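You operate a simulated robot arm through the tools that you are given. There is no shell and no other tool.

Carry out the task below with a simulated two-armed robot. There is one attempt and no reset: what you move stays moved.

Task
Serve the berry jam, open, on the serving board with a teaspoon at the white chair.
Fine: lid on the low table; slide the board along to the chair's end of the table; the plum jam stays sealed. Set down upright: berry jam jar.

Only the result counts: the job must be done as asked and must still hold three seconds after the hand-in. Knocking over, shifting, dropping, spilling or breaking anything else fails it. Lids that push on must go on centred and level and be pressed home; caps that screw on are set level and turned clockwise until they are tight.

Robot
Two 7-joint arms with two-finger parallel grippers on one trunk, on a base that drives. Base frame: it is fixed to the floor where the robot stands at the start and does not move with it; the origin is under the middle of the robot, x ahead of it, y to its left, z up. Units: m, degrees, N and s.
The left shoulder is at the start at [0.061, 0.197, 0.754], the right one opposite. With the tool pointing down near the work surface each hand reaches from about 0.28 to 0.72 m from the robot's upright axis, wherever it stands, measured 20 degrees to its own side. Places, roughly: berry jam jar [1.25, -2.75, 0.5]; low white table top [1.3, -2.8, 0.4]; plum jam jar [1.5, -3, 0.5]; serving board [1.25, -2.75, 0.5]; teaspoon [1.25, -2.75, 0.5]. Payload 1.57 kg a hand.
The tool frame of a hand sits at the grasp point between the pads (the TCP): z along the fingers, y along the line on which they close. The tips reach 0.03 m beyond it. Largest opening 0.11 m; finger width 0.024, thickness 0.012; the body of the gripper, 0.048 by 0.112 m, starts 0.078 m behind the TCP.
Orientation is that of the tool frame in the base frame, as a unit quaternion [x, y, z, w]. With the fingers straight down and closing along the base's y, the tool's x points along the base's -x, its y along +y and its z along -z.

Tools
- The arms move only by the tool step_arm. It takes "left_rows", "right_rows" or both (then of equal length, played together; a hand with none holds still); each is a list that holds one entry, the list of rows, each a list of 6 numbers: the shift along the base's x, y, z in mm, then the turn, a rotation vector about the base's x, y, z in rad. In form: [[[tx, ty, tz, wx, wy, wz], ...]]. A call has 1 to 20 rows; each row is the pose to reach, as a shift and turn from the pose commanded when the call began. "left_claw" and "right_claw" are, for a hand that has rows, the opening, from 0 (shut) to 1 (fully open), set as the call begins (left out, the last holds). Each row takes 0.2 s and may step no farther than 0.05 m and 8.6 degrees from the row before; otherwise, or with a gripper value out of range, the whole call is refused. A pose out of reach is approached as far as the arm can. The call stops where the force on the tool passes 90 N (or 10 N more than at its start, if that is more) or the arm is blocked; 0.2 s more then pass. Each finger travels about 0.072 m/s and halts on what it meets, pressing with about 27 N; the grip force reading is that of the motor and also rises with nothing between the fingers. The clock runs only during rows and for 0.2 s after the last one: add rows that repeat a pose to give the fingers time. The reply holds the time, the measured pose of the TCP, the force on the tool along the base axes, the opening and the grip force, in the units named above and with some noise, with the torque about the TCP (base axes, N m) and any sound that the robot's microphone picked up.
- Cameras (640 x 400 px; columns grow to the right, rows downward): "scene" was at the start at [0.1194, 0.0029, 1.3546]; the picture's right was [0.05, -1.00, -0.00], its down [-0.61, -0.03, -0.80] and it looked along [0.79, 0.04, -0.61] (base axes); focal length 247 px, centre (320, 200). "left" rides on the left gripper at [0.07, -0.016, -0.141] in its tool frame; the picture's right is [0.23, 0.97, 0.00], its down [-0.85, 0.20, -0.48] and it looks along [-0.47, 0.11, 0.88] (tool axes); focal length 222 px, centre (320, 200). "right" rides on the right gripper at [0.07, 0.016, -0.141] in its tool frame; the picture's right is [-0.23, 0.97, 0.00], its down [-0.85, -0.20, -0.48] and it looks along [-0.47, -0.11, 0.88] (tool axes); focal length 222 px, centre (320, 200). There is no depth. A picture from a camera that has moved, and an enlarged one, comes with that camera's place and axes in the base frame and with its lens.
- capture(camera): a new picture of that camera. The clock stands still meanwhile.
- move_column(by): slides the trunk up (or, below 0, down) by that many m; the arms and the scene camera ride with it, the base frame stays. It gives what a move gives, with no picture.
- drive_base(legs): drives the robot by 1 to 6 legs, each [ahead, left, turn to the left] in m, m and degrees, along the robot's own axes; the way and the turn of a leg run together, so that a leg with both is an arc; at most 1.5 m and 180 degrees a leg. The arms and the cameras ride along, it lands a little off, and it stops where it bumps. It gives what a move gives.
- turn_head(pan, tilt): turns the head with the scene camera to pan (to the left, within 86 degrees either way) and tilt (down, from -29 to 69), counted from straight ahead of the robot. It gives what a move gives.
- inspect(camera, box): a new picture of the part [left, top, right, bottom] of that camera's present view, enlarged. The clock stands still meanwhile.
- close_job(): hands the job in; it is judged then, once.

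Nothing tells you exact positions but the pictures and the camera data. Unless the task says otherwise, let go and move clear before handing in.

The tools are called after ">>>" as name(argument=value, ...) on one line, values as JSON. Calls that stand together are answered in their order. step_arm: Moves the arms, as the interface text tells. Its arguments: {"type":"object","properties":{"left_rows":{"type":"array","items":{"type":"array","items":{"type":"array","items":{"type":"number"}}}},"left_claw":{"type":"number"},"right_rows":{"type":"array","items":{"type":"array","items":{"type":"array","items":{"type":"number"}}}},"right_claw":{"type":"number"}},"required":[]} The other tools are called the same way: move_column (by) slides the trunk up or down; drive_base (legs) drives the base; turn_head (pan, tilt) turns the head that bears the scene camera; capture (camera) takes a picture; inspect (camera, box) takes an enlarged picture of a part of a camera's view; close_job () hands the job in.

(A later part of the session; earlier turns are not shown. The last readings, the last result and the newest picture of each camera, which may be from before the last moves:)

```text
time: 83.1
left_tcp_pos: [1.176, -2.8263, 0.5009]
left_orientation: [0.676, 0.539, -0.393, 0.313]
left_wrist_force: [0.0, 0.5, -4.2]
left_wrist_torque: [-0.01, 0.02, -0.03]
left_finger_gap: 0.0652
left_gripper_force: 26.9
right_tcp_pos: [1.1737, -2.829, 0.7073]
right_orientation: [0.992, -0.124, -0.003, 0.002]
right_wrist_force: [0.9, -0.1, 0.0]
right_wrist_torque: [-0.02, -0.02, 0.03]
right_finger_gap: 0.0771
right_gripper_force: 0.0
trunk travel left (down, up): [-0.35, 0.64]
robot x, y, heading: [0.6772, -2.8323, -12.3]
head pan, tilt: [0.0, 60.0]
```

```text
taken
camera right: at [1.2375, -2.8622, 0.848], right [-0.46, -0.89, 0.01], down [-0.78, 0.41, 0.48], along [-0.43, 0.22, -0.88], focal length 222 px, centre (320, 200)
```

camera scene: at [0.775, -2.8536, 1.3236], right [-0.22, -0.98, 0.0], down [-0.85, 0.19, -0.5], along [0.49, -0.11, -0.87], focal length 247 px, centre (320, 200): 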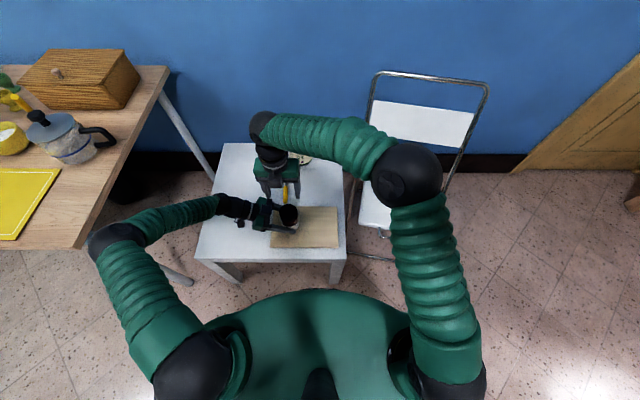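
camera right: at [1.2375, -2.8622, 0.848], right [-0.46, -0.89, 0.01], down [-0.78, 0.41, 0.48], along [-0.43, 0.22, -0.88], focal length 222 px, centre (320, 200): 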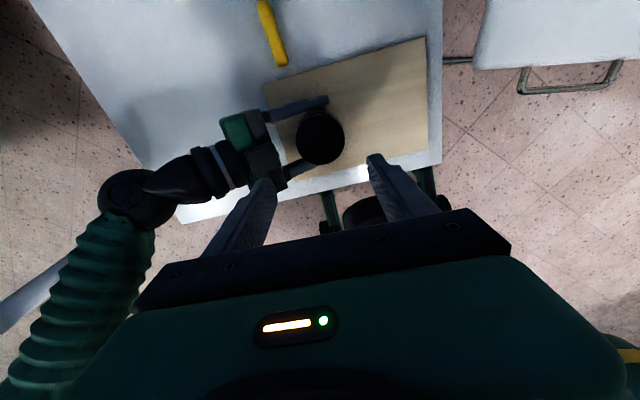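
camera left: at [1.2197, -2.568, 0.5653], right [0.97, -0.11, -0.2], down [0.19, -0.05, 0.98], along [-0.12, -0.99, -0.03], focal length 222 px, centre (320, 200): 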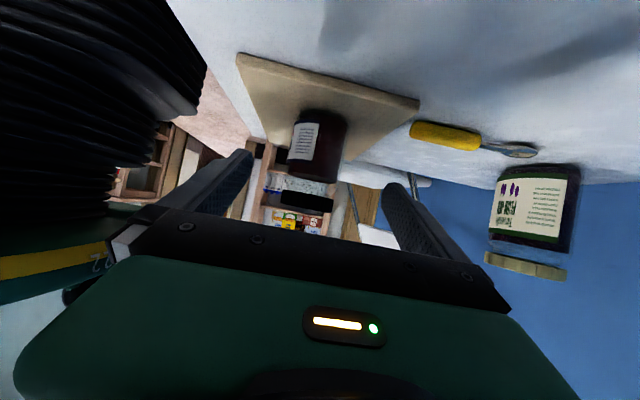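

It can turn all the way to about 178°, with good accuracy. I'll turn back clockwise by 118° to begin the first stroke and check the position there.

>>> step_arm(right_rows=[[[0, 0, 0, 0, 0, -0.1373], [0, 0, 0, 0, 0, -0.2746], [0, 0, 0, 0, 0, -0.4119], [0, 0, 0, 0, 0, -0.5492], [0, 0, 0, 0, 0, -0.6865], [0, 0, 0, 0, 0, -0.8238], [0, 0, 0, 0, 0, -0.9611], [0, 0, 0, 0, 0, -1.0984], [0, 0, 0, 0, 0, -1.2357], [0, 0, 0, 0, 0, -1.373], [0, 0, 0, 0, 0, -1.5103], [0, 0, 0, 0, 0, -1.6476], [0, 0, 0, 0, 0, -1.7849], [0, 0, 0, 0, 0, -1.9222], [0, 0, 0, 0, 0, -2.0595], [0, 0, 0, 0, 0, -2.0595]]])

>>> capture(camera="right")

```text
time: 86.5
left_tcp_pos: [1.1757, -2.8258, 0.5007]
left_orientation: [0.676, 0.539, -0.393, 0.313]
left_wrist_force: [0.5, -0.4, -4.3]
left_wrist_torque: [0.01, 0.01, 0.02]
left_finger_gap: 0.0652
left_gripper_force: 26.7
right_tcp_pos: [1.1727, -2.8294, 0.7078]
right_orientation: [-0.402, 0.916, 0.002, 0.0]
right_wrist_force: [0.4, 1.0, 0.1]
right_wrist_torque: [0.0, 0.03, 0.0]
right_finger_gap: 0.0774
right_gripper_force: 0.1
trunk travel left (down, up): [-0.35, 0.64]
robot x, y, heading: [0.6758, -2.8359, -12.6]
head pan, tilt: [0.0, 60.0]
```

```text
taken
camera right: at [1.1144, -2.87, 0.8482], right [-0.56, 0.83, 0.0], down [0.73, 0.49, 0.48], along [0.39, 0.27, -0.88], focal length 222 px, centre (320, 200)
```

right: 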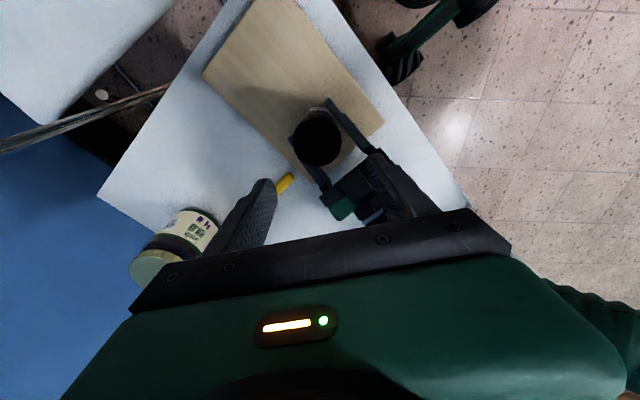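

The right hand is centred over the lid at the start of its stroke. I'll descend around the cap, first to just above and then to grip height (TCP z about 0.571).

>>> step_arm(right_rows=[[[1, -2, -30, 0, 0, 0], [1, -2, -60, 0, 0, 0], [1, -2, -85, 0, 0, 0], [1, -2, -105, 0, 0, 0], [1, -2, -105, 0, 0, 0]]])

>>> capture(camera="right")

>>> inspect(camera="scene", box=[210, 150, 338, 230])

```text
time: 87.7
left_tcp_pos: [1.1753, -2.8261, 0.5011]
left_orientation: [0.676, 0.539, -0.392, 0.313]
left_wrist_force: [-0.5, 0.2, -4.1]
left_wrist_torque: [0.02, -0.03, 0.04]
left_finger_gap: 0.065
left_gripper_force: 27.4
right_tcp_pos: [1.1745, -2.8304, 0.6025]
right_orientation: [-0.403, 0.915, 0.002, 0.0]
right_wrist_force: [0.3, 0.1, 0.2]
right_wrist_torque: [0.0, 0.0, 0.0]
right_finger_gap: 0.077
right_gripper_force: 0.2
trunk travel left (down, up): [-0.35, 0.64]
robot x, y, heading: [0.6777, -2.8302, -12.7]
head pan, tilt: [0.0, 60.0]
```

```text
taken
camera right: at [1.1152, -2.8724, 0.7427], right [-0.56, 0.83, 0.0], down [0.73, 0.49, 0.48], along [0.39, 0.27, -0.88], focal length 222 px, centre (320, 200)
```

right: 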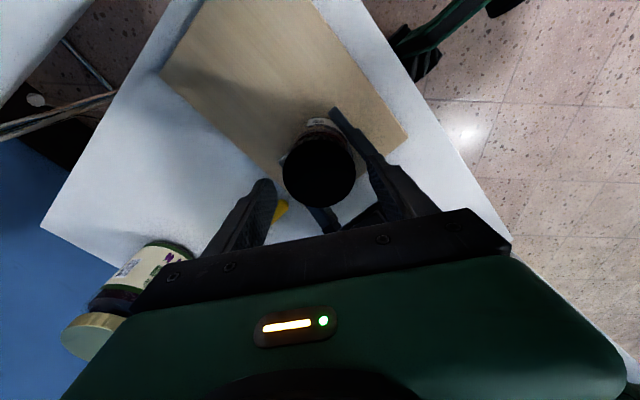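

```text
5.00 times, centred on (274, 190) of scene
camera zoom: at [0.7749, -2.8534, 1.3236], right [-0.22, -0.98, 0.0], down [-0.85, 0.19, -0.5], along [0.49, -0.11, -0.87], focal length 1236 px, centre (550, 250)
```

zoom: 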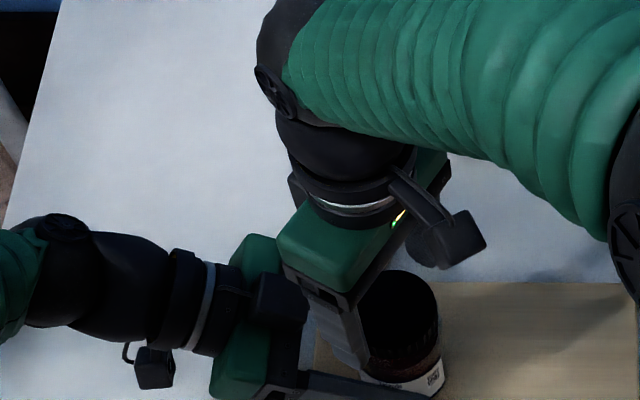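

The cap is centred between the fingers. I'll go down the last 3 cm to grip height and close on the cap.

>>> step_arm(right_rows=[[[-1, -2, -10, 0, 0, 0], [-1, -2, -20, 0, 0, 0], [-1, -2, -28, 0, 0, 0], [-1, -2, -31, 0, 0, 0], [-1, -2, -31, 0, 0, 0]]])

>>> step_arm(right_rows=[[[0, 0, 0, 0, 0, 0], [0, 0, 0, 0, 0, 0], [0, 0, 0, 0, 0, 0], [0, 0, 0, 0, 0, 0]]], right_claw=0.4)

```text
time: 88.9
left_tcp_pos: [1.176, -2.8265, 0.5009]
left_orientation: [0.676, 0.539, -0.393, 0.313]
left_wrist_force: [0.6, -0.9, -4.7]
left_wrist_torque: [0.03, -0.01, 0.04]
left_finger_gap: 0.0652
left_gripper_force: 27.5
right_tcp_pos: [1.1731, -2.8324, 0.5711]
right_orientation: [-0.402, 0.915, 0.002, 0.0]
right_wrist_force: [-0.7, 0.1, -0.4]
right_wrist_torque: [0.03, 0.0, 0.0]
right_finger_gap: 0.077
right_gripper_force: 0.1
trunk travel left (down, up): [-0.35, 0.64]
robot x, y, heading: [0.6752, -2.83, -12.3]
head pan, tilt: [0.0, 60.0]
```

```text
time: 89.9
left_tcp_pos: [1.1769, -2.8259, 0.501]
left_orientation: [0.676, 0.54, -0.392, 0.313]
left_wrist_force: [-2.1, 0.7, -1.5]
left_wrist_torque: [-0.11, -0.15, 0.13]
left_finger_gap: 0.0649
left_gripper_force: 27.0
right_tcp_pos: [1.1746, -2.8328, 0.5712]
right_orientation: [-0.402, 0.916, 0.002, 0.0]
right_wrist_force: [2.4, -2.2, 0.2]
right_wrist_torque: [0.01, -0.04, -0.16]
right_finger_gap: 0.0651
right_gripper_force: 27.6
trunk travel left (down, up): [-0.35, 0.64]
robot x, y, heading: [0.6762, -2.8364, -12.4]
head pan, tilt: [0.0, 60.0]
```

The right fingers closed at a gap of 6.5 cm, the same as the jar body, so they may be overlapping the glass. I'll look from the left hand's camera, which views the jar from the side.

>>> capture(camera="left")

>>> inspect(camera="left", box=[240, 80, 400, 180])

```text
taken
camera left: at [1.1952, -2.6689, 0.5098], right [0.97, -0.11, -0.2], down [0.19, -0.05, 0.98], along [-0.12, -0.99, -0.03], focal length 222 px, centre (320, 200)
```

left: 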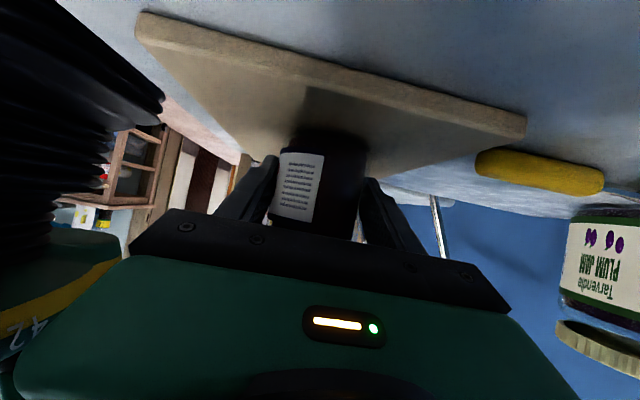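

```text
4.00 times, centred on (320, 130) of left
camera zoom: at [1.1952, -2.6689, 0.5098], right [0.97, -0.11, -0.2], down [0.19, -0.05, 0.98], along [-0.12, -0.99, -0.03], focal length 888 px, centre (320, 480)
```

zoom: 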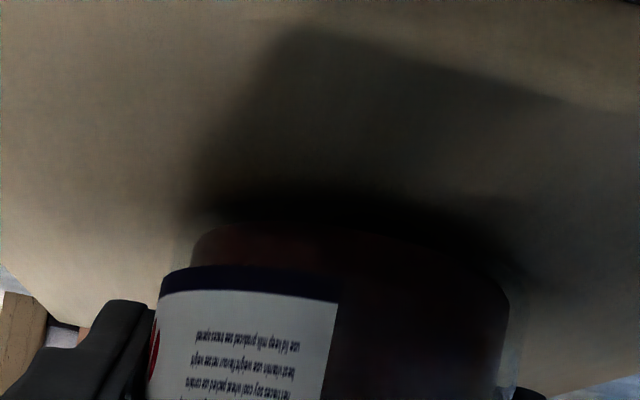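

The cap itself is hidden in that view. My estimate is that the cap is only about 13 mm tall, so I'll open, raise the right hand 10 mm and close again to see whether the gap differs.

>>> step_arm(right_rows=[[[0, 0, 0, 0, 0, 0], [0, 0, 0, 0, 0, 0], [0, 0, 5, 0, 0, 0], [0, 0, 10, 0, 0, 0], [0, 0, 10, 0, 0, 0]]], right_claw=0.7)

>>> step_arm(right_rows=[[[0, 0, 0, 0, 0, 0], [0, 0, 0, 0, 0, 0], [0, 0, 0, 0, 0, 0], [0, 0, 0, 0, 0, 0]]], right_claw=0.4)

```text
time: 91.1
left_tcp_pos: [1.1756, -2.8257, 0.5004]
left_orientation: [0.676, 0.539, -0.393, 0.313]
left_wrist_force: [-0.3, 0.5, -3.5]
left_wrist_torque: [0.0, -0.01, 0.02]
left_finger_gap: 0.065
left_gripper_force: 26.8
right_tcp_pos: [1.1733, -2.8328, 0.5821]
right_orientation: [-0.402, 0.915, 0.002, 0.0]
right_wrist_force: [-0.3, -0.1, -1.0]
right_wrist_torque: [-0.01, 0.03, 0.01]
right_finger_gap: 0.0771
right_gripper_force: 0.0
trunk travel left (down, up): [-0.35, 0.64]
robot x, y, heading: [0.6796, -2.8313, -12.4]
head pan, tilt: [0.0, 60.0]
```

```text
time: 92.1
left_tcp_pos: [1.1749, -2.8268, 0.5001]
left_orientation: [0.677, 0.538, -0.393, 0.313]
left_wrist_force: [-1.1, 1.7, -3.5]
left_wrist_torque: [-0.08, -0.06, 0.05]
left_finger_gap: 0.065
left_gripper_force: 27.4
right_tcp_pos: [1.1738, -2.8336, 0.5809]
right_orientation: [-0.403, 0.915, 0.003, 0.0]
right_wrist_force: [1.5, -2.0, -0.9]
right_wrist_torque: [-0.04, 0.02, 0.03]
right_finger_gap: 0.0598
right_gripper_force: 27.3
trunk travel left (down, up): [-0.35, 0.64]
robot x, y, heading: [0.6754, -2.8318, -12.4]
head pan, tilt: [0.0, 60.0]
```

Now the gap is 6.0 cm, so the fingers hold only the cap. I'll start turning counter-clockwise, first about 34°, and watch the torque.

>>> step_arm(right_rows=[[[0, 0, 0, 0, 0, 0.1], [0, 0, 0, 0, 0, 0.2], [0, 0, 0, 0, 0, 0.3], [0, 0, 0.2, 0, 0, 0.4], [0, 0, 0.3, 0, 0, 0.5], [0, 0, 0.3, 0, 0, 0.6], [0, 0, 0.3, 0, 0, 0.6]]])

>>> capture(camera="right")

```text
time: 93.7
left_tcp_pos: [1.1755, -2.8267, 0.5003]
left_orientation: [0.677, 0.539, -0.393, 0.312]
left_wrist_force: [-9.2, 6.5, -2.5]
left_wrist_torque: [-0.44, -0.43, -0.06]
left_finger_gap: 0.0652
left_gripper_force: 26.9
right_tcp_pos: [1.1749, -2.8334, 0.5822]
right_orientation: [-0.656, 0.755, 0.002, -0.001]
right_wrist_force: [10.5, -7.1, -1.6]
right_wrist_torque: [-0.11, -0.39, 0.0]
right_finger_gap: 0.0598
right_gripper_force: 27.0
trunk travel left (down, up): [-0.35, 0.64]
robot x, y, heading: [0.673, -2.8319, -12.4]
head pan, tilt: [0.0, 60.0]
```

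```text
taken
camera right: at [1.1482, -2.9009, 0.7225], right [-0.93, 0.36, 0.0], down [0.32, 0.82, 0.48], along [0.17, 0.45, -0.88], focal length 222 px, centre (320, 200)
```

right: 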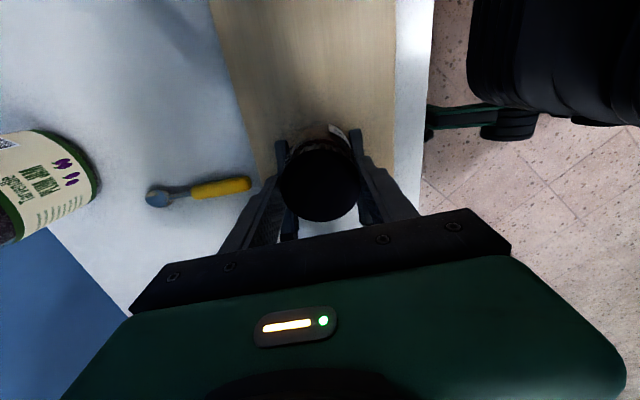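

The cap turns with almost no torque, so it is unscrewing. I'll ease the small sideways offset and continue the stroke counter-clockwise.

>>> step_arm(right_rows=[[[1.7, -1.1, 0, 0, 0, 0.12], [1.7, -1.1, 0.1, 0, 0, 0.24], [1.7, -1.1, 0.2, 0, 0, 0.36], [1.7, -1.1, 0.3, 0, 0, 0.48], [1.7, -1.1, 0.4, 0, 0, 0.6], [1.7, -1.1, 0.4, 0, 0, 0.72], [1.7, -1.1, 0.4, 0, 0, 0.72]]])

>>> step_arm(right_rows=[[[0, 0, 0, 0, 0, 0.12], [0, 0, 0.1, 0, 0, 0.24], [0, 0, 0.2, 0, 0, 0.36], [0, 0, 0.3, 0, 0, 0.48], [0, 0, 0.4, 0, 0, 0.6], [0, 0, 0.4, 0, 0, 0.72], [0, 0, 0.4, 0, 0, 0.72]]])

>>> capture(camera="right")

>>> capture(camera="scene")

```text
time: 95.3
left_tcp_pos: [1.1759, -2.8271, 0.5014]
left_orientation: [0.676, 0.539, -0.393, 0.313]
left_wrist_force: [-11.3, -2.7, -3.2]
left_wrist_torque: [0.14, -0.42, -0.01]
left_finger_gap: 0.065
left_gripper_force: 26.8
right_tcp_pos: [1.1756, -2.8338, 0.5827]
right_orientation: [0.88, -0.476, -0.002, 0.001]
right_wrist_force: [11.6, 2.2, -1.5]
right_wrist_torque: [0.11, -0.56, -0.05]
right_finger_gap: 0.0596
right_gripper_force: 26.7
trunk travel left (down, up): [-0.35, 0.64]
robot x, y, heading: [0.6781, -2.8313, -12.3]
head pan, tilt: [0.0, 60.0]
```

```text
time: 96.9
left_tcp_pos: [1.1755, -2.826, 0.501]
left_orientation: [0.677, 0.539, -0.393, 0.312]
left_wrist_force: [-16.9, -5.4, -5.6]
left_wrist_torque: [0.32, -0.74, -0.06]
left_finger_gap: 0.0648
left_gripper_force: 26.5
right_tcp_pos: [1.1762, -2.8354, 0.5821]
right_orientation: [0.991, -0.134, -0.002, 0.002]
right_wrist_force: [16.0, 5.1, 1.6]
right_wrist_torque: [0.17, -0.55, -0.02]
right_finger_gap: 0.0597
right_gripper_force: 27.3
trunk travel left (down, up): [-0.35, 0.64]
robot x, y, heading: [0.6752, -2.833, -12.5]
head pan, tilt: [0.0, 60.0]
```

```text
taken
camera right: at [1.2387, -2.8684, 0.7232], right [-0.48, -0.88, 0.0], down [-0.77, 0.42, 0.48], along [-0.42, 0.23, -0.88], focal length 222 px, centre (320, 200)
```

right: 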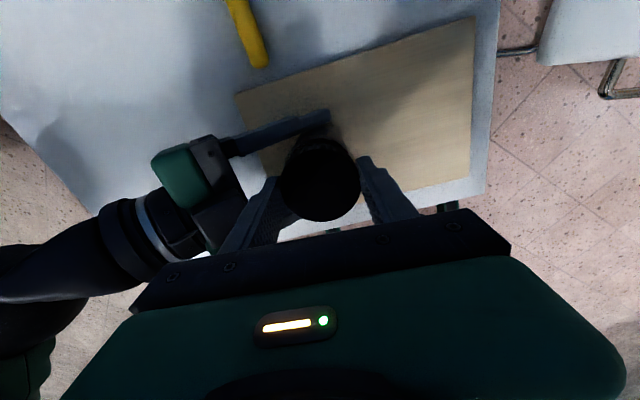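

```text
taken
camera scene: at [0.7751, -2.8536, 1.3235], right [-0.22, -0.98, 0.0], down [-0.85, 0.19, -0.5], along [0.49, -0.11, -0.87], focal length 247 px, centre (320, 200)
```

scene: 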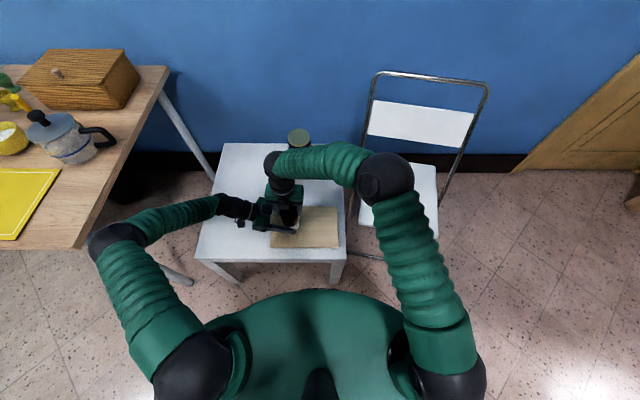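

The first stroke of about 118° is done with little resistance. I'll test whether the cap is free with a small 3 mm lift while watching the vertical force.

>>> step_arm(right_rows=[[[2.5, 1, 1, 0, 0, 0], [2.5, 1, 3, 0, 0, 0], [2.5, 1, 3, 0, 0, 0]]])

```text
time: 97.7
left_tcp_pos: [1.1765, -2.827, 0.502]
left_orientation: [0.677, 0.538, -0.394, 0.313]
left_wrist_force: [-7.9, -1.4, 9.7]
left_wrist_torque: [-0.06, -0.2, -0.08]
left_finger_gap: 0.0645
left_gripper_force: 27.1
right_tcp_pos: [1.176, -2.8345, 0.5849]
right_orientation: [0.991, -0.136, -0.004, 0.002]
right_wrist_force: [7.5, 0.2, -13.7]
right_wrist_torque: [0.09, -0.45, 0.0]
right_finger_gap: 0.0595
right_gripper_force: 26.7
trunk travel left (down, up): [-0.35, 0.64]
robot x, y, heading: [0.678, -2.8296, -12.4]
head pan, tilt: [0.0, 60.0]
```

The cap is still threaded (14 N pull-back), so it needs more turns. I'll lower back, open, rise clear, turn the hand back clockwise by 118° and re-centre for the next stroke.

>>> step_arm(right_rows=[[[-1, -0.5, -1.5, 0, 0, 0], [-1, -0.5, -3, 0, 0, 0], [-1, -0.5, -3, 0, 0, 0]]])

>>> step_arm(right_rows=[[[0, 0, 0, 0, 0, 0], [0, 0, 0, 0, 0, 0], [0, 0, 15, 0, 0, 0], [0, 0, 35, 0, 0, -0.1373], [0, 0, 35, 0, 0, -0.2746], [0, 0, 35, 0, 0, -0.4119], [0, 0, 35, 0, 0, -0.5492], [0, 0, 35, 0, 0, -0.6865], [0, 0, 35, 0, 0, -0.8238], [0, 0, 35, 0, 0, -0.9611], [0, 0, 35, 0, 0, -1.0984], [0, 0, 35, 0, 0, -1.2357], [0, 0, 35, 0, 0, -1.373], [0, 0, 35, 0, 0, -1.5103], [0, 0, 35, 0, 0, -1.6476], [0, 0, 35, 0, 0, -1.7849], [0, 0, 35, 0, 0, -1.9222], [0, 0, 35, 0, 0, -2.0595], [0, 0, 35, 0, 0, -2.0595]]], right_claw=0.7)

>>> capture(camera="right")

```text
time: 98.5
left_tcp_pos: [1.1758, -2.8268, 0.4999]
left_orientation: [0.676, 0.539, -0.393, 0.313]
left_wrist_force: [-4.5, -1.1, 0.2]
left_wrist_torque: [-0.24, -0.33, -0.01]
left_finger_gap: 0.0648
left_gripper_force: 26.8
right_tcp_pos: [1.1765, -2.8339, 0.5838]
right_orientation: [0.991, -0.136, -0.004, 0.002]
right_wrist_force: [3.7, -0.2, -1.6]
right_wrist_torque: [0.16, 0.11, -0.02]
right_finger_gap: 0.0595
right_gripper_force: 26.8
trunk travel left (down, up): [-0.35, 0.64]
robot x, y, heading: [0.6788, -2.8344, -12.5]
head pan, tilt: [0.0, 60.0]
```

```text
time: 102.5
left_tcp_pos: [1.176, -2.8262, 0.5004]
left_orientation: [0.676, 0.54, -0.392, 0.314]
left_wrist_force: [0.3, 0.2, -3.4]
left_wrist_torque: [0.03, -0.03, 0.0]
left_finger_gap: 0.0646
left_gripper_force: 26.9
right_tcp_pos: [1.1779, -2.833, 0.6172]
right_orientation: [-0.392, 0.92, 0.002, 0.0]
right_wrist_force: [0.0, -0.2, 0.2]
right_wrist_torque: [0.02, -0.01, -0.01]
right_finger_gap: 0.0772
right_gripper_force: 0.0
trunk travel left (down, up): [-0.35, 0.64]
robot x, y, heading: [0.6746, -2.8318, -12.5]
head pan, tilt: [0.0, 60.0]
```

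```text
taken
camera right: at [1.1168, -2.8737, 0.7585], right [-0.55, 0.84, 0.0], down [0.74, 0.48, 0.48], along [0.4, 0.26, -0.88], focal length 222 px, centre (320, 200)
```

right: 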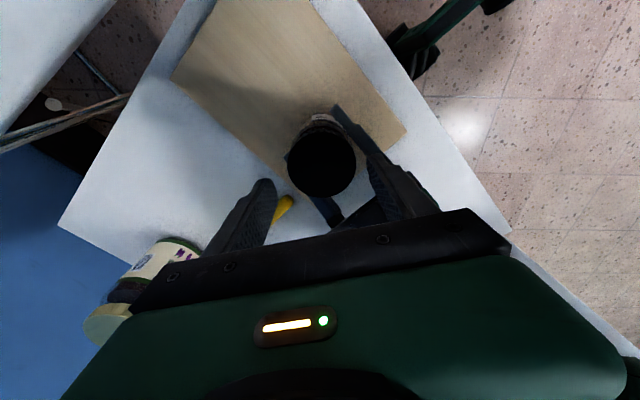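

The hand is back at its starting turn. I'll re-centre by a couple of millimetres, lower around the cap and grip it again.

>>> step_arm(right_rows=[[[-2.5, -1.5, -12, 0, 0, 0], [-2.5, -1.5, -25, 0, 0, 0], [-2.5, -1.5, -33.5, 0, 0, 0], [-2.5, -1.5, -33.5, 0, 0, 0]]])

>>> step_arm(right_rows=[[[0, 0, 0, 0, 0, 0], [0, 0, 0, 0, 0, 0], [0, 0, 0, 0, 0, 0], [0, 0, 0, 0, 0, 0]]], right_claw=0.4)

```text
time: 103.5
left_tcp_pos: [1.1753, -2.8261, 0.4999]
left_orientation: [0.676, 0.539, -0.392, 0.313]
left_wrist_force: [-0.7, 0.1, -3.8]
left_wrist_torque: [0.01, 0.0, -0.01]
left_finger_gap: 0.0646
left_gripper_force: 27.0
right_tcp_pos: [1.1742, -2.8354, 0.5838]
right_orientation: [-0.394, 0.919, 0.002, 0.0]
right_wrist_force: [-0.6, -0.6, 0.8]
right_wrist_torque: [0.01, 0.01, 0.01]
right_finger_gap: 0.0769
right_gripper_force: 0.0
trunk travel left (down, up): [-0.35, 0.64]
robot x, y, heading: [0.68, -2.8308, -12.7]
head pan, tilt: [0.0, 60.0]
```

```text
time: 104.5
left_tcp_pos: [1.1764, -2.8262, 0.5005]
left_orientation: [0.676, 0.539, -0.393, 0.313]
left_wrist_force: [5.3, -5.6, -5.2]
left_wrist_torque: [0.3, 0.29, 0.05]
left_finger_gap: 0.0647
left_gripper_force: 27.0
right_tcp_pos: [1.1735, -2.8336, 0.5835]
right_orientation: [-0.394, 0.919, 0.002, 0.0]
right_wrist_force: [-5.4, 4.9, 1.0]
right_wrist_torque: [0.14, 0.14, 0.01]
right_finger_gap: 0.0636
right_gripper_force: 27.0
trunk travel left (down, up): [-0.35, 0.64]
robot x, y, heading: [0.6725, -2.8368, -12.6]
head pan, tilt: [0.0, 60.0]
```

The gap is now 6.36 cm instead of 5.98 cm, which is odd, so I'll check whether the cap or jar has tilted.

>>> capture(camera="right")

>>> inspect(camera="right", box=[240, 80, 400, 240])

>>> inspect(camera="scene", box=[250, 180, 346, 240])

>>> capture(camera="left")

```text
taken
camera right: at [1.1135, -2.8752, 0.7244], right [-0.55, 0.84, 0.01], down [0.74, 0.48, 0.48], along [0.4, 0.27, -0.88], focal length 222 px, centre (320, 200)
```

right: 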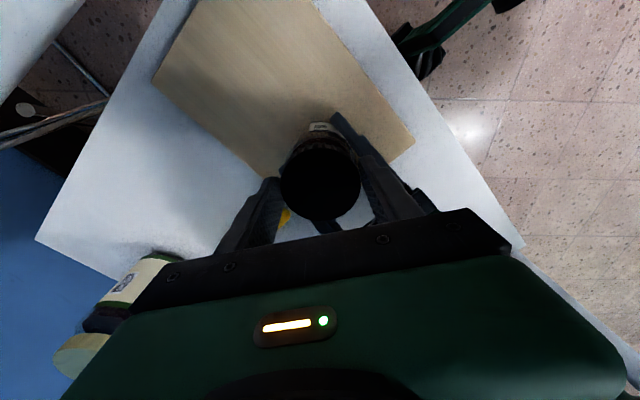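

```text
2.50 times, centred on (320, 160) of right
camera zoom: at [1.1135, -2.8752, 0.7244], right [-0.55, 0.84, 0.01], down [0.74, 0.48, 0.48], along [0.4, 0.27, -0.88], focal length 555 px, centre (320, 300)
```

zoom: 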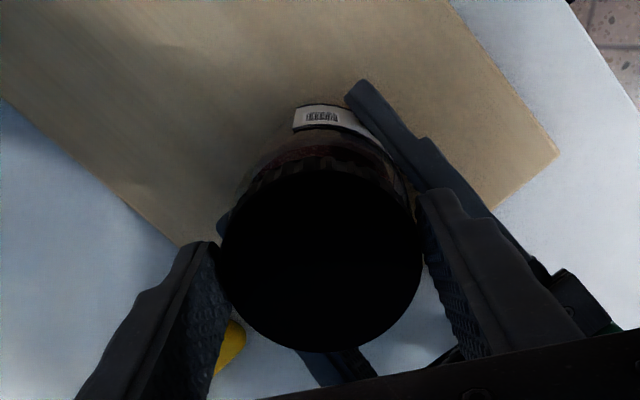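

```text
6.67 times, centred on (298, 210) of scene
camera zoom: at [0.775, -2.8534, 1.3235], right [-0.22, -0.98, 0.0], down [-0.85, 0.19, -0.5], along [0.49, -0.11, -0.87], focal length 1648 px, centre (467, 133)
```

zoom: 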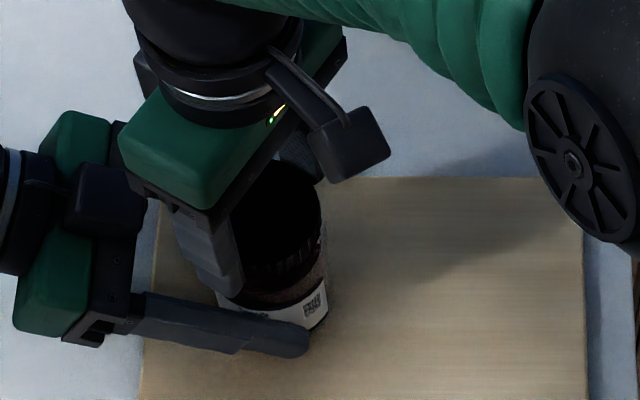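

```text
taken
camera left: at [1.1955, -2.669, 0.5099], right [0.97, -0.11, -0.2], down [0.19, -0.05, 0.98], along [-0.12, -0.99, -0.03], focal length 222 px, centre (320, 200)
```

left: 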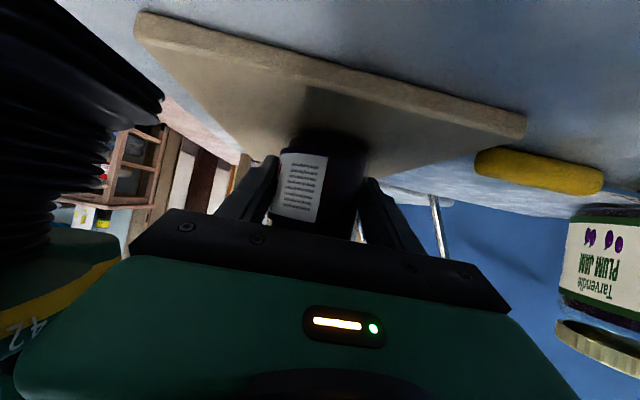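

The cap looks level and round; it is about 6.36 cm wide and has simply risen further into the pads. I'll carry out the second counter-clockwise stroke.

>>> step_arm(right_rows=[[[0, 0, 0, 0, 0, 0.1287], [0, 0, 0.1, 0, 0, 0.2574], [0, 0, 0.2, 0, 0, 0.3861], [0, 0, 0.3, 0, 0, 0.5148], [0, 0, 0.4, 0, 0, 0.6435], [0, 0, 0.4, 0, 0, 0.7722], [0, 0, 0.5, 0, 0, 0.9009], [0, 0, 0.6, 0, 0, 1.0296], [0, 0, 0.6, 0, 0, 1.0296]]])

>>> step_arm(right_rows=[[[0, 0, 0, 0, 0, 0.1287], [0, 0, 0.1, 0, 0, 0.2574], [0, 0, 0.2, 0, 0, 0.3861], [0, 0, 0.3, 0, 0, 0.5148], [0, 0, 0.4, 0, 0, 0.6435], [0, 0, 0.4, 0, 0, 0.7722], [0, 0, 0.5, 0, 0, 0.9009], [0, 0, 0.6, 0, 0, 1.0296], [0, 0, 0.6, 0, 0, 1.0296]]])

>>> capture(camera="right")

```text
time: 106.5
left_tcp_pos: [1.1763, -2.8279, 0.5013]
left_orientation: [0.677, 0.538, -0.393, 0.313]
left_wrist_force: [-0.4, -3.6, -0.6]
left_wrist_torque: [0.2, -0.02, -0.04]
left_finger_gap: 0.0646
left_gripper_force: 26.6
right_tcp_pos: [1.1753, -2.8351, 0.5852]
right_orientation: [0.796, -0.606, -0.003, 0.001]
right_wrist_force: [0.9, 3.2, -1.9]
right_wrist_torque: [0.06, -0.07, 0.0]
right_finger_gap: 0.0641
right_gripper_force: 27.3
trunk travel left (down, up): [-0.35, 0.64]
robot x, y, heading: [0.6784, -2.8337, -12.5]
head pan, tilt: [0.0, 60.0]
```

```text
time: 108.5
left_tcp_pos: [1.1757, -2.8262, 0.5007]
left_orientation: [0.676, 0.539, -0.393, 0.313]
left_wrist_force: [-15.6, -9.3, -2.2]
left_wrist_torque: [0.38, -0.56, -0.08]
left_finger_gap: 0.0648
left_gripper_force: 26.7
right_tcp_pos: [1.1747, -2.8341, 0.5848]
right_orientation: [0.991, -0.136, -0.002, 0.002]
right_wrist_force: [15.4, 9.6, -1.1]
right_wrist_torque: [0.48, -0.71, -0.02]
right_finger_gap: 0.0639
right_gripper_force: 26.8
trunk travel left (down, up): [-0.35, 0.64]
robot x, y, heading: [0.6749, -2.8368, -12.4]
head pan, tilt: [0.0, 60.0]
```

```text
taken
camera right: at [1.2378, -2.8692, 0.726], right [-0.48, -0.88, 0.0], down [-0.77, 0.42, 0.48], along [-0.42, 0.23, -0.88], focal length 222 px, centre (320, 200)
```

right: 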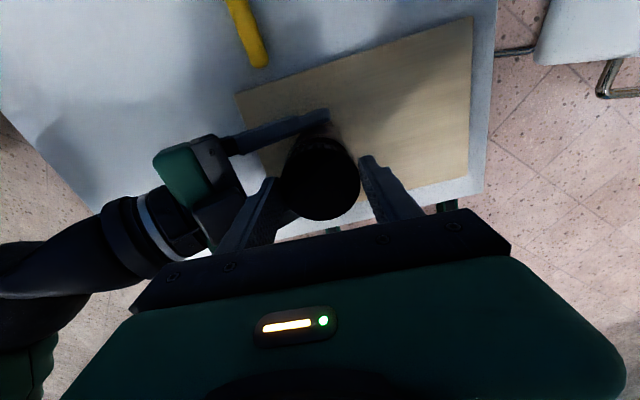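

Second stroke done (about 236° in total). I'll test again with a small lift, easing the sideways force at the same time.

>>> step_arm(right_rows=[[[2, 1, 1, 0, 0, 0], [2, 1, 3, 0, 0, 0], [2, 1, 3, 0, 0, 0]]])

```text
time: 109.3
left_tcp_pos: [1.1757, -2.8275, 0.5004]
left_orientation: [0.677, 0.538, -0.393, 0.313]
left_wrist_force: [-11.1, -5.3, 13.1]
left_wrist_torque: [0.24, -0.46, -0.05]
left_finger_gap: 0.0646
left_gripper_force: 27.3
right_tcp_pos: [1.1762, -2.8343, 0.5876]
right_orientation: [0.991, -0.136, -0.004, 0.003]
right_wrist_force: [11.9, 5.2, -16.6]
right_wrist_torque: [0.19, -0.54, 0.01]
right_finger_gap: 0.0639
right_gripper_force: 27.7
trunk travel left (down, up): [-0.35, 0.64]
robot x, y, heading: [0.676, -2.8345, -12.2]
head pan, tilt: [0.0, 60.0]
```

Still threaded, so another stroke is needed. I'll lower back, release, rise, turn back and re-grip the same way.

>>> step_arm(right_rows=[[[-1, -0.5, -1.5, 0, 0, 0], [-1, -0.5, -3, 0, 0, 0], [-1, -0.5, -3, 0, 0, 0]]])

>>> step_arm(right_rows=[[[0, 0, 0, 0, 0, 0], [0, 0, 0, 0, 0, 0], [0, 0, 15, 0, 0, 0], [0, 0, 35, 0, 0, -0.1373], [0, 0, 35, 0, 0, -0.2746], [0, 0, 35, 0, 0, -0.4119], [0, 0, 35, 0, 0, -0.5492], [0, 0, 35, 0, 0, -0.6865], [0, 0, 35, 0, 0, -0.8238], [0, 0, 35, 0, 0, -0.9611], [0, 0, 35, 0, 0, -1.0984], [0, 0, 35, 0, 0, -1.2357], [0, 0, 35, 0, 0, -1.373], [0, 0, 35, 0, 0, -1.5103], [0, 0, 35, 0, 0, -1.6476], [0, 0, 35, 0, 0, -1.7849], [0, 0, 35, 0, 0, -1.9222], [0, 0, 35, 0, 0, -2.0595], [0, 0, 35, 0, 0, -2.0595]]], right_claw=0.7)

>>> inspect(camera="right", box=[240, 80, 400, 240])

```text
time: 110.1
left_tcp_pos: [1.1755, -2.8265, 0.5003]
left_orientation: [0.677, 0.539, -0.392, 0.312]
left_wrist_force: [-7.1, -5.0, 2.4]
left_wrist_torque: [0.09, -0.34, -0.08]
left_finger_gap: 0.0648
left_gripper_force: 27.0
right_tcp_pos: [1.1753, -2.8345, 0.5857]
right_orientation: [0.991, -0.137, -0.002, 0.002]
right_wrist_force: [5.7, 5.5, -2.6]
right_wrist_torque: [0.28, -0.12, 0.0]
right_finger_gap: 0.0636
right_gripper_force: 27.4
trunk travel left (down, up): [-0.35, 0.64]
robot x, y, heading: [0.6748, -2.8323, -12.8]
head pan, tilt: [0.0, 60.0]
```

```text
time: 114.1
left_tcp_pos: [1.1756, -2.8272, 0.4997]
left_orientation: [0.676, 0.539, -0.393, 0.312]
left_wrist_force: [0.4, -0.5, -3.7]
left_wrist_torque: [0.05, -0.02, 0.01]
left_finger_gap: 0.0646
left_gripper_force: 26.5
right_tcp_pos: [1.1753, -2.8342, 0.6213]
right_orientation: [-0.392, 0.92, 0.002, -0.001]
right_wrist_force: [-0.1, -0.1, -1.1]
right_wrist_torque: [-0.01, -0.05, 0.0]
right_finger_gap: 0.0771
right_gripper_force: 0.1
trunk travel left (down, up): [-0.35, 0.64]
robot x, y, heading: [0.6777, -2.8332, -12.2]
head pan, tilt: [0.0, 60.0]
```

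```text
2.50 times, centred on (320, 160) of right
camera zoom: at [1.1151, -2.875, 0.761], right [-0.55, 0.84, 0.0], down [0.74, 0.48, 0.48], along [0.4, 0.26, -0.88], focal length 555 px, centre (320, 300)
```

zoom: 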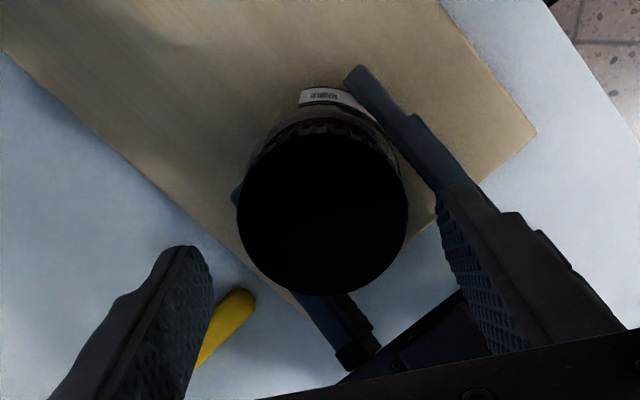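

The cap sits level. I'll lower around it again and grip for the third stroke.

>>> step_arm(right_rows=[[[-1, -0.5, -12, 0, 0, 0], [-1, -0.5, -25, 0, 0, 0], [-1, -0.5, -34.5, 0, 0, 0], [-1, -0.5, -34.5, 0, 0, 0]]])

>>> step_arm(right_rows=[[[0, 0, 0, 0, 0, 0], [0, 0, 0, 0, 0, 0], [0, 0, 0, 0, 0, 0], [0, 0, 0, 0, 0, 0]]], right_claw=0.4)

>>> step_arm(right_rows=[[[0, 0, 0, 0, 0, 0.1287], [0, 0, 0.1, 0, 0, 0.2574], [0, 0, 0.2, 0, 0, 0.3861], [0, 0, 0.3, 0, 0, 0.5148], [0, 0, 0.4, 0, 0, 0.6435], [0, 0, 0.4, 0, 0, 0.7722], [0, 0, 0.5, 0, 0, 0.9009], [0, 0, 0.6, 0, 0, 1.0296], [0.5, 0.3, 0.6, 0, 0, 1.1583], [1, 0.6, 0.7, 0, 0, 1.287], [1.5, 0.9, 0.8, 0, 0, 1.4157], [2, 1.2, 0.9, 0, 0, 1.5444], [2, 1.2, 1, 0, 0, 1.6731], [2, 1.2, 1.1, 0, 0, 1.8018], [2, 1.2, 1.2, 0, 0, 1.9305], [2, 1.2, 1.2, 0, 0, 2.0592], [2, 1.2, 1.2, 0, 0, 2.0592]]])

>>> step_arm(right_rows=[[[1, 0.5, 1, 0, 0, 0], [1, 0.5, 3, 0, 0, 0], [1, 0.5, 3, 0, 0, 0]]])

```text
time: 115.1
left_tcp_pos: [1.1764, -2.8269, 0.4999]
left_orientation: [0.677, 0.539, -0.393, 0.313]
left_wrist_force: [0.5, 0.2, -3.2]
left_wrist_torque: [0.02, 0.0, 0.02]
left_finger_gap: 0.0645
left_gripper_force: 27.3
right_tcp_pos: [1.1739, -2.8346, 0.585]
right_orientation: [-0.393, 0.919, 0.002, 0.0]
right_wrist_force: [-0.4, 0.7, 0.0]
right_wrist_torque: [0.01, 0.02, 0.02]
right_finger_gap: 0.0767
right_gripper_force: 0.1
trunk travel left (down, up): [-0.35, 0.64]
robot x, y, heading: [0.6767, -2.8351, -12.4]
head pan, tilt: [0.0, 60.0]
```

```text
time: 116.1
left_tcp_pos: [1.1758, -2.8269, 0.5007]
left_orientation: [0.676, 0.54, -0.392, 0.313]
left_wrist_force: [2.2, -2.2, -3.6]
left_wrist_torque: [0.15, 0.09, 0.0]
left_finger_gap: 0.0647
left_gripper_force: 26.5
right_tcp_pos: [1.1736, -2.8354, 0.5847]
right_orientation: [-0.393, 0.92, 0.003, 0.0]
right_wrist_force: [-3.4, 2.0, -0.7]
right_wrist_torque: [0.05, 0.07, 0.03]
right_finger_gap: 0.0634
right_gripper_force: 26.6
trunk travel left (down, up): [-0.35, 0.64]
robot x, y, heading: [0.6749, -2.8344, -12.5]
head pan, tilt: [0.0, 60.0]
```

```text
time: 119.7
left_tcp_pos: [1.1766, -2.8273, 0.5011]
left_orientation: [0.676, 0.539, -0.393, 0.313]
left_wrist_force: [0.0, -0.5, -2.7]
left_wrist_torque: [0.04, 0.01, 0.01]
left_finger_gap: 0.0644
left_gripper_force: 27.5
right_tcp_pos: [1.1754, -2.834, 0.5862]
right_orientation: [0.991, -0.136, -0.004, 0.003]
right_wrist_force: [-0.4, 0.2, -1.1]
right_wrist_torque: [0.02, 0.01, 0.0]
right_finger_gap: 0.0629
right_gripper_force: 26.8
trunk travel left (down, up): [-0.35, 0.64]
robot x, y, heading: [0.6763, -2.8378, -12.5]
head pan, tilt: [0.0, 60.0]
```

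```text
time: 120.5
left_tcp_pos: [1.1753, -2.8262, 0.5013]
left_orientation: [0.676, 0.539, -0.393, 0.313]
left_wrist_force: [2.1, 1.1, -2.3]
left_wrist_torque: [-0.04, 0.09, 0.01]
left_finger_gap: 0.0648
left_gripper_force: 26.7
right_tcp_pos: [1.1773, -2.8328, 0.5907]
right_orientation: [0.991, -0.136, -0.003, 0.002]
right_wrist_force: [-2.0, -1.2, -1.2]
right_wrist_torque: [-0.01, -0.04, 0.02]
right_finger_gap: 0.0632
right_gripper_force: 26.9
trunk travel left (down, up): [-0.35, 0.64]
robot x, y, heading: [0.6778, -2.8309, -12.4]
head pan, tilt: [0.0, 60.0]
```

The cap now lifts freely (only about 1 N), after roughly one full turn. I'll raise it straight up off the jar.

>>> step_arm(right_rows=[[[-1, -0.5, 4, 0, 0, 0], [-1, -0.5, 10, 0, 0, 0], [-1, -0.5, 20, 0, 0, 0], [-1, -0.5, 40, 0, 0, 0], [-1, -0.5, 65, 0, 0, 0], [-1, -0.5, 90, 0, 0, 0], [-1, -0.5, 90, 0, 0, 0]]])

>>> capture(camera="right")

>>> capture(camera="scene")

>>> inspect(camera="scene", box=[230, 150, 358, 230])

```text
time: 122.1
left_tcp_pos: [1.1761, -2.8258, 0.5022]
left_orientation: [0.676, 0.539, -0.393, 0.313]
left_wrist_force: [-0.5, -0.1, -3.0]
left_wrist_torque: [0.04, 0.03, 0.0]
left_finger_gap: 0.0646
left_gripper_force: 27.3
right_tcp_pos: [1.177, -2.8332, 0.6803]
right_orientation: [0.991, -0.137, -0.003, 0.002]
right_wrist_force: [0.3, 0.2, 0.3]
right_wrist_torque: [-0.01, -0.01, 0.01]
right_finger_gap: 0.0629
right_gripper_force: 27.1
trunk travel left (down, up): [-0.35, 0.64]
robot x, y, heading: [0.6809, -2.8348, -12.7]
head pan, tilt: [0.0, 60.0]
```

```text
taken
camera right: at [1.2398, -2.868, 0.8205], right [-0.48, -0.88, 0.01], down [-0.77, 0.42, 0.48], along [-0.42, 0.23, -0.88], focal length 222 px, centre (320, 200)
```

right: 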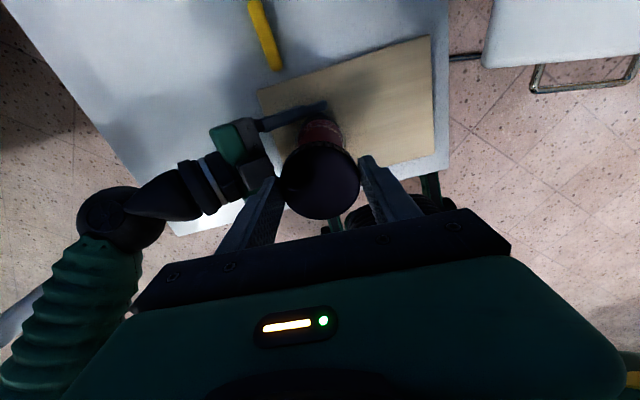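

```text
taken
camera scene: at [0.7752, -2.8537, 1.3235], right [-0.22, -0.98, 0.0], down [-0.85, 0.19, -0.5], along [0.48, -0.11, -0.87], focal length 247 px, centre (320, 200)
```

scene: 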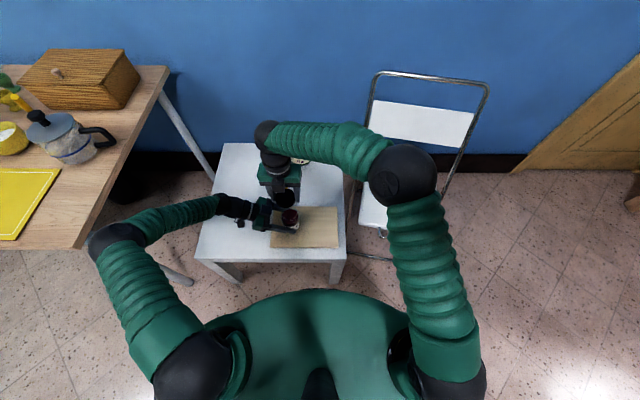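

```text
5.00 times, centred on (294, 190) of scene
camera zoom: at [0.7752, -2.8537, 1.3235], right [-0.22, -0.98, 0.0], down [-0.85, 0.19, -0.5], along [0.48, -0.11, -0.87], focal length 1236 px, centre (450, 250)
```

zoom: 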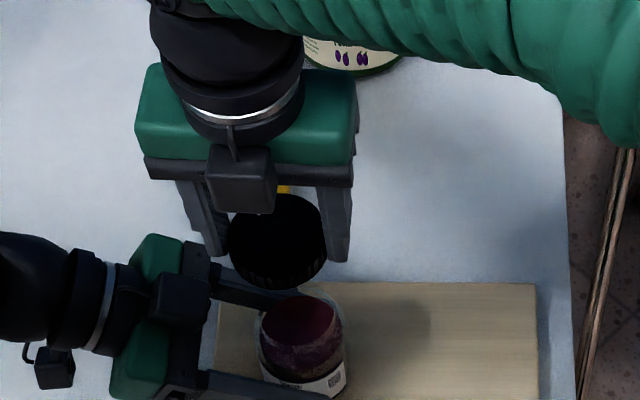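

The jar is open — I can see the jam — and the right hand holds the black cap. I'll carry it to the free area of the low table behind the board, between the spoon and the chair-side edge.

>>> step_arm(right_rows=[[[20, -24, 5, 0, 0, 0], [42, -50, 5, 0, 0, 0], [65, -77, 5, 0, 0, 0], [88, -105, 5, 0, 0, 0], [105, -125, 5, 0, 0, 0], [111.8, -133, 0, 0, 0, 0], [111.8, -133, 0, 0, 0, 0]]])

>>> inspect(camera="scene", box=[220, 130, 380, 230])

>>> capture(camera="right")

```text
time: 123.7
left_tcp_pos: [1.1764, -2.8267, 0.5006]
left_orientation: [0.676, 0.539, -0.393, 0.314]
left_wrist_force: [-0.3, 0.2, -3.3]
left_wrist_torque: [0.05, -0.03, 0.0]
left_finger_gap: 0.0646
left_gripper_force: 27.3
right_tcp_pos: [1.2881, -2.9662, 0.6801]
right_orientation: [0.991, -0.136, -0.003, 0.002]
right_wrist_force: [1.0, -0.2, 0.5]
right_wrist_torque: [0.0, 0.01, 0.0]
right_finger_gap: 0.0629
right_gripper_force: 27.4
trunk travel left (down, up): [-0.35, 0.64]
robot x, y, heading: [0.6774, -2.831, -12.2]
head pan, tilt: [0.0, 60.0]
```

```text
4.00 times, centred on (300, 180) of scene
camera zoom: at [0.7753, -2.8541, 1.3235], right [-0.22, -0.98, 0.0], down [-0.85, 0.19, -0.5], along [0.48, -0.11, -0.87], focal length 989 px, centre (400, 280)
```

zoom: 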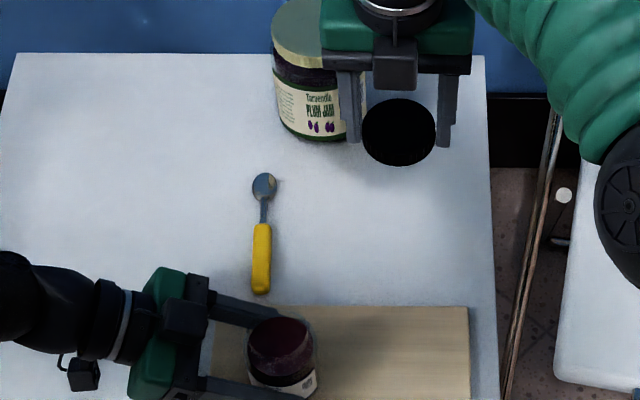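

```text
taken
camera right: at [1.3515, -3.0013, 0.8207], right [-0.48, -0.88, 0.01], down [-0.77, 0.42, 0.48], along [-0.42, 0.23, -0.88], focal length 222 px, centre (320, 200)
```

right: 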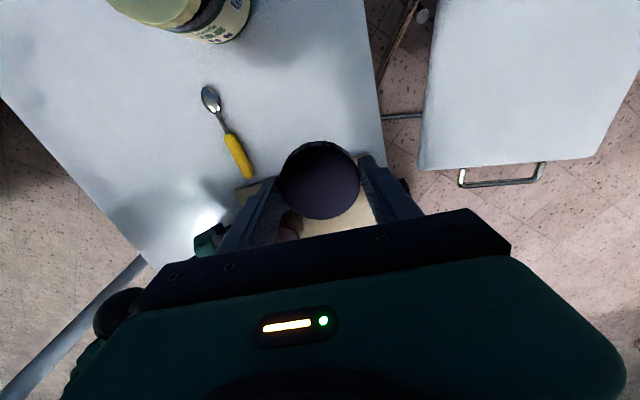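

The cap will land in the free spot behind the board. I'll lower it toward the table, slowing near the surface.

>>> step_arm(right_rows=[[[0, 0, -35, 0, 0, 0], [0, 0, -70, 0, 0, 0], [0, 0, -105, 0, 0, 0], [0, 0, -135, 0, 0, 0], [0, 0, -160, 0, 0, 0], [0, 0, -178, 0, 0, 0], [0, 0, -182, 0, 0, 0], [0, 0, -182, 0, 0, 0]]])

>>> step_arm(right_rows=[[[0, 0, -3, 0, 0, 0], [0, 0, -3, 0, 0, 0]]])

>>> step_arm(right_rows=[[[0, 0, -3, 0, 0, 0], [0, 0, -3, 0, 0, 0]]])

```text
time: 125.5
left_tcp_pos: [1.1762, -2.8271, 0.5008]
left_orientation: [0.676, 0.539, -0.393, 0.314]
left_wrist_force: [-1.0, 0.0, -3.3]
left_wrist_torque: [0.01, -0.04, 0.01]
left_finger_gap: 0.0647
left_gripper_force: 27.2
right_tcp_pos: [1.2883, -2.9669, 0.4979]
right_orientation: [0.991, -0.137, -0.003, 0.002]
right_wrist_force: [-0.7, 0.1, -0.5]
right_wrist_torque: [0.02, 0.0, -0.01]
right_finger_gap: 0.0627
right_gripper_force: 27.1
trunk travel left (down, up): [-0.35, 0.64]
robot x, y, heading: [0.6802, -2.8335, -12.4]
head pan, tilt: [0.0, 60.0]
```

```text
time: 126.1
left_tcp_pos: [1.1767, -2.8251, 0.5008]
left_orientation: [0.676, 0.539, -0.393, 0.313]
left_wrist_force: [0.2, -0.5, -4.3]
left_wrist_torque: [0.02, -0.01, -0.02]
left_finger_gap: 0.0646
left_gripper_force: 27.2
right_tcp_pos: [1.2873, -2.9677, 0.4946]
right_orientation: [0.991, -0.136, -0.003, 0.002]
right_wrist_force: [0.8, 0.1, -0.6]
right_wrist_torque: [-0.01, 0.01, 0.03]
right_finger_gap: 0.0629
right_gripper_force: 27.0
trunk travel left (down, up): [-0.35, 0.64]
robot x, y, heading: [0.6732, -2.8318, -12.5]
head pan, tilt: [0.0, 60.0]
```

```text
time: 126.7
left_tcp_pos: [1.1767, -2.8253, 0.4993]
left_orientation: [0.676, 0.539, -0.392, 0.313]
left_wrist_force: [0.3, 0.8, -3.7]
left_wrist_torque: [0.03, -0.02, -0.01]
left_finger_gap: 0.0646
left_gripper_force: 26.8
right_tcp_pos: [1.2891, -2.9678, 0.4915]
right_orientation: [0.991, -0.137, -0.003, 0.003]
right_wrist_force: [-0.1, -0.4, 0.3]
right_wrist_torque: [-0.01, -0.03, 0.04]
right_finger_gap: 0.0629
right_gripper_force: 27.7
trunk travel left (down, up): [-0.35, 0.64]
robot x, y, heading: [0.6753, -2.833, -12.4]
head pan, tilt: [0.0, 60.0]
```

No contact yet at TCP z 0.4915. I'll keep going down in 2 mm steps.

>>> step_arm(right_rows=[[[0, 0, -2, 0, 0, 0], [0, 0, -2, 0, 0, 0]]])

>>> step_arm(right_rows=[[[0, 0, -2, 0, 0, 0], [0, 0, -2, 0, 0, 0]]])

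>>> step_arm(right_rows=[[[0, 0, -2, 0, 0, 0], [0, 0, -2, 0, 0, 0]]])

```text
time: 127.3
left_tcp_pos: [1.1761, -2.8273, 0.5011]
left_orientation: [0.676, 0.539, -0.393, 0.313]
left_wrist_force: [-1.0, 0.0, -3.8]
left_wrist_torque: [0.01, -0.02, -0.01]
left_finger_gap: 0.0645
left_gripper_force: 27.0
right_tcp_pos: [1.2891, -2.9667, 0.49]
right_orientation: [0.991, -0.137, -0.003, 0.002]
right_wrist_force: [0.5, 0.3, -0.5]
right_wrist_torque: [-0.05, -0.01, 0.0]
right_finger_gap: 0.0626
right_gripper_force: 27.3
trunk travel left (down, up): [-0.35, 0.64]
robot x, y, heading: [0.6751, -2.8318, -12.6]
head pan, tilt: [0.0, 60.0]
```

```text
time: 127.9
left_tcp_pos: [1.1765, -2.827, 0.5013]
left_orientation: [0.676, 0.539, -0.392, 0.313]
left_wrist_force: [-0.2, 0.1, -4.0]
left_wrist_torque: [0.04, 0.0, 0.03]
left_finger_gap: 0.0646
left_gripper_force: 27.0
right_tcp_pos: [1.2897, -2.9674, 0.4877]
right_orientation: [0.991, -0.136, -0.004, 0.003]
right_wrist_force: [-0.5, 0.0, 0.7]
right_wrist_torque: [0.02, -0.02, 0.01]
right_finger_gap: 0.0628
right_gripper_force: 27.1
trunk travel left (down, up): [-0.35, 0.64]
robot x, y, heading: [0.6803, -2.8328, -12.3]
head pan, tilt: [0.0, 60.0]
```

```text
time: 128.5
left_tcp_pos: [1.1763, -2.8265, 0.5005]
left_orientation: [0.676, 0.539, -0.393, 0.313]
left_wrist_force: [-0.3, -0.6, -4.4]
left_wrist_torque: [0.0, -0.03, -0.01]
left_finger_gap: 0.0648
left_gripper_force: 26.4
right_tcp_pos: [1.2891, -2.9666, 0.4865]
right_orientation: [0.991, -0.137, -0.004, 0.002]
right_wrist_force: [-0.3, -1.0, 0.8]
right_wrist_torque: [-0.02, 0.0, 0.02]
right_finger_gap: 0.0628
right_gripper_force: 26.7
trunk travel left (down, up): [-0.35, 0.64]
robot x, y, heading: [0.6775, -2.8309, -12.6]
head pan, tilt: [0.0, 60.0]
```

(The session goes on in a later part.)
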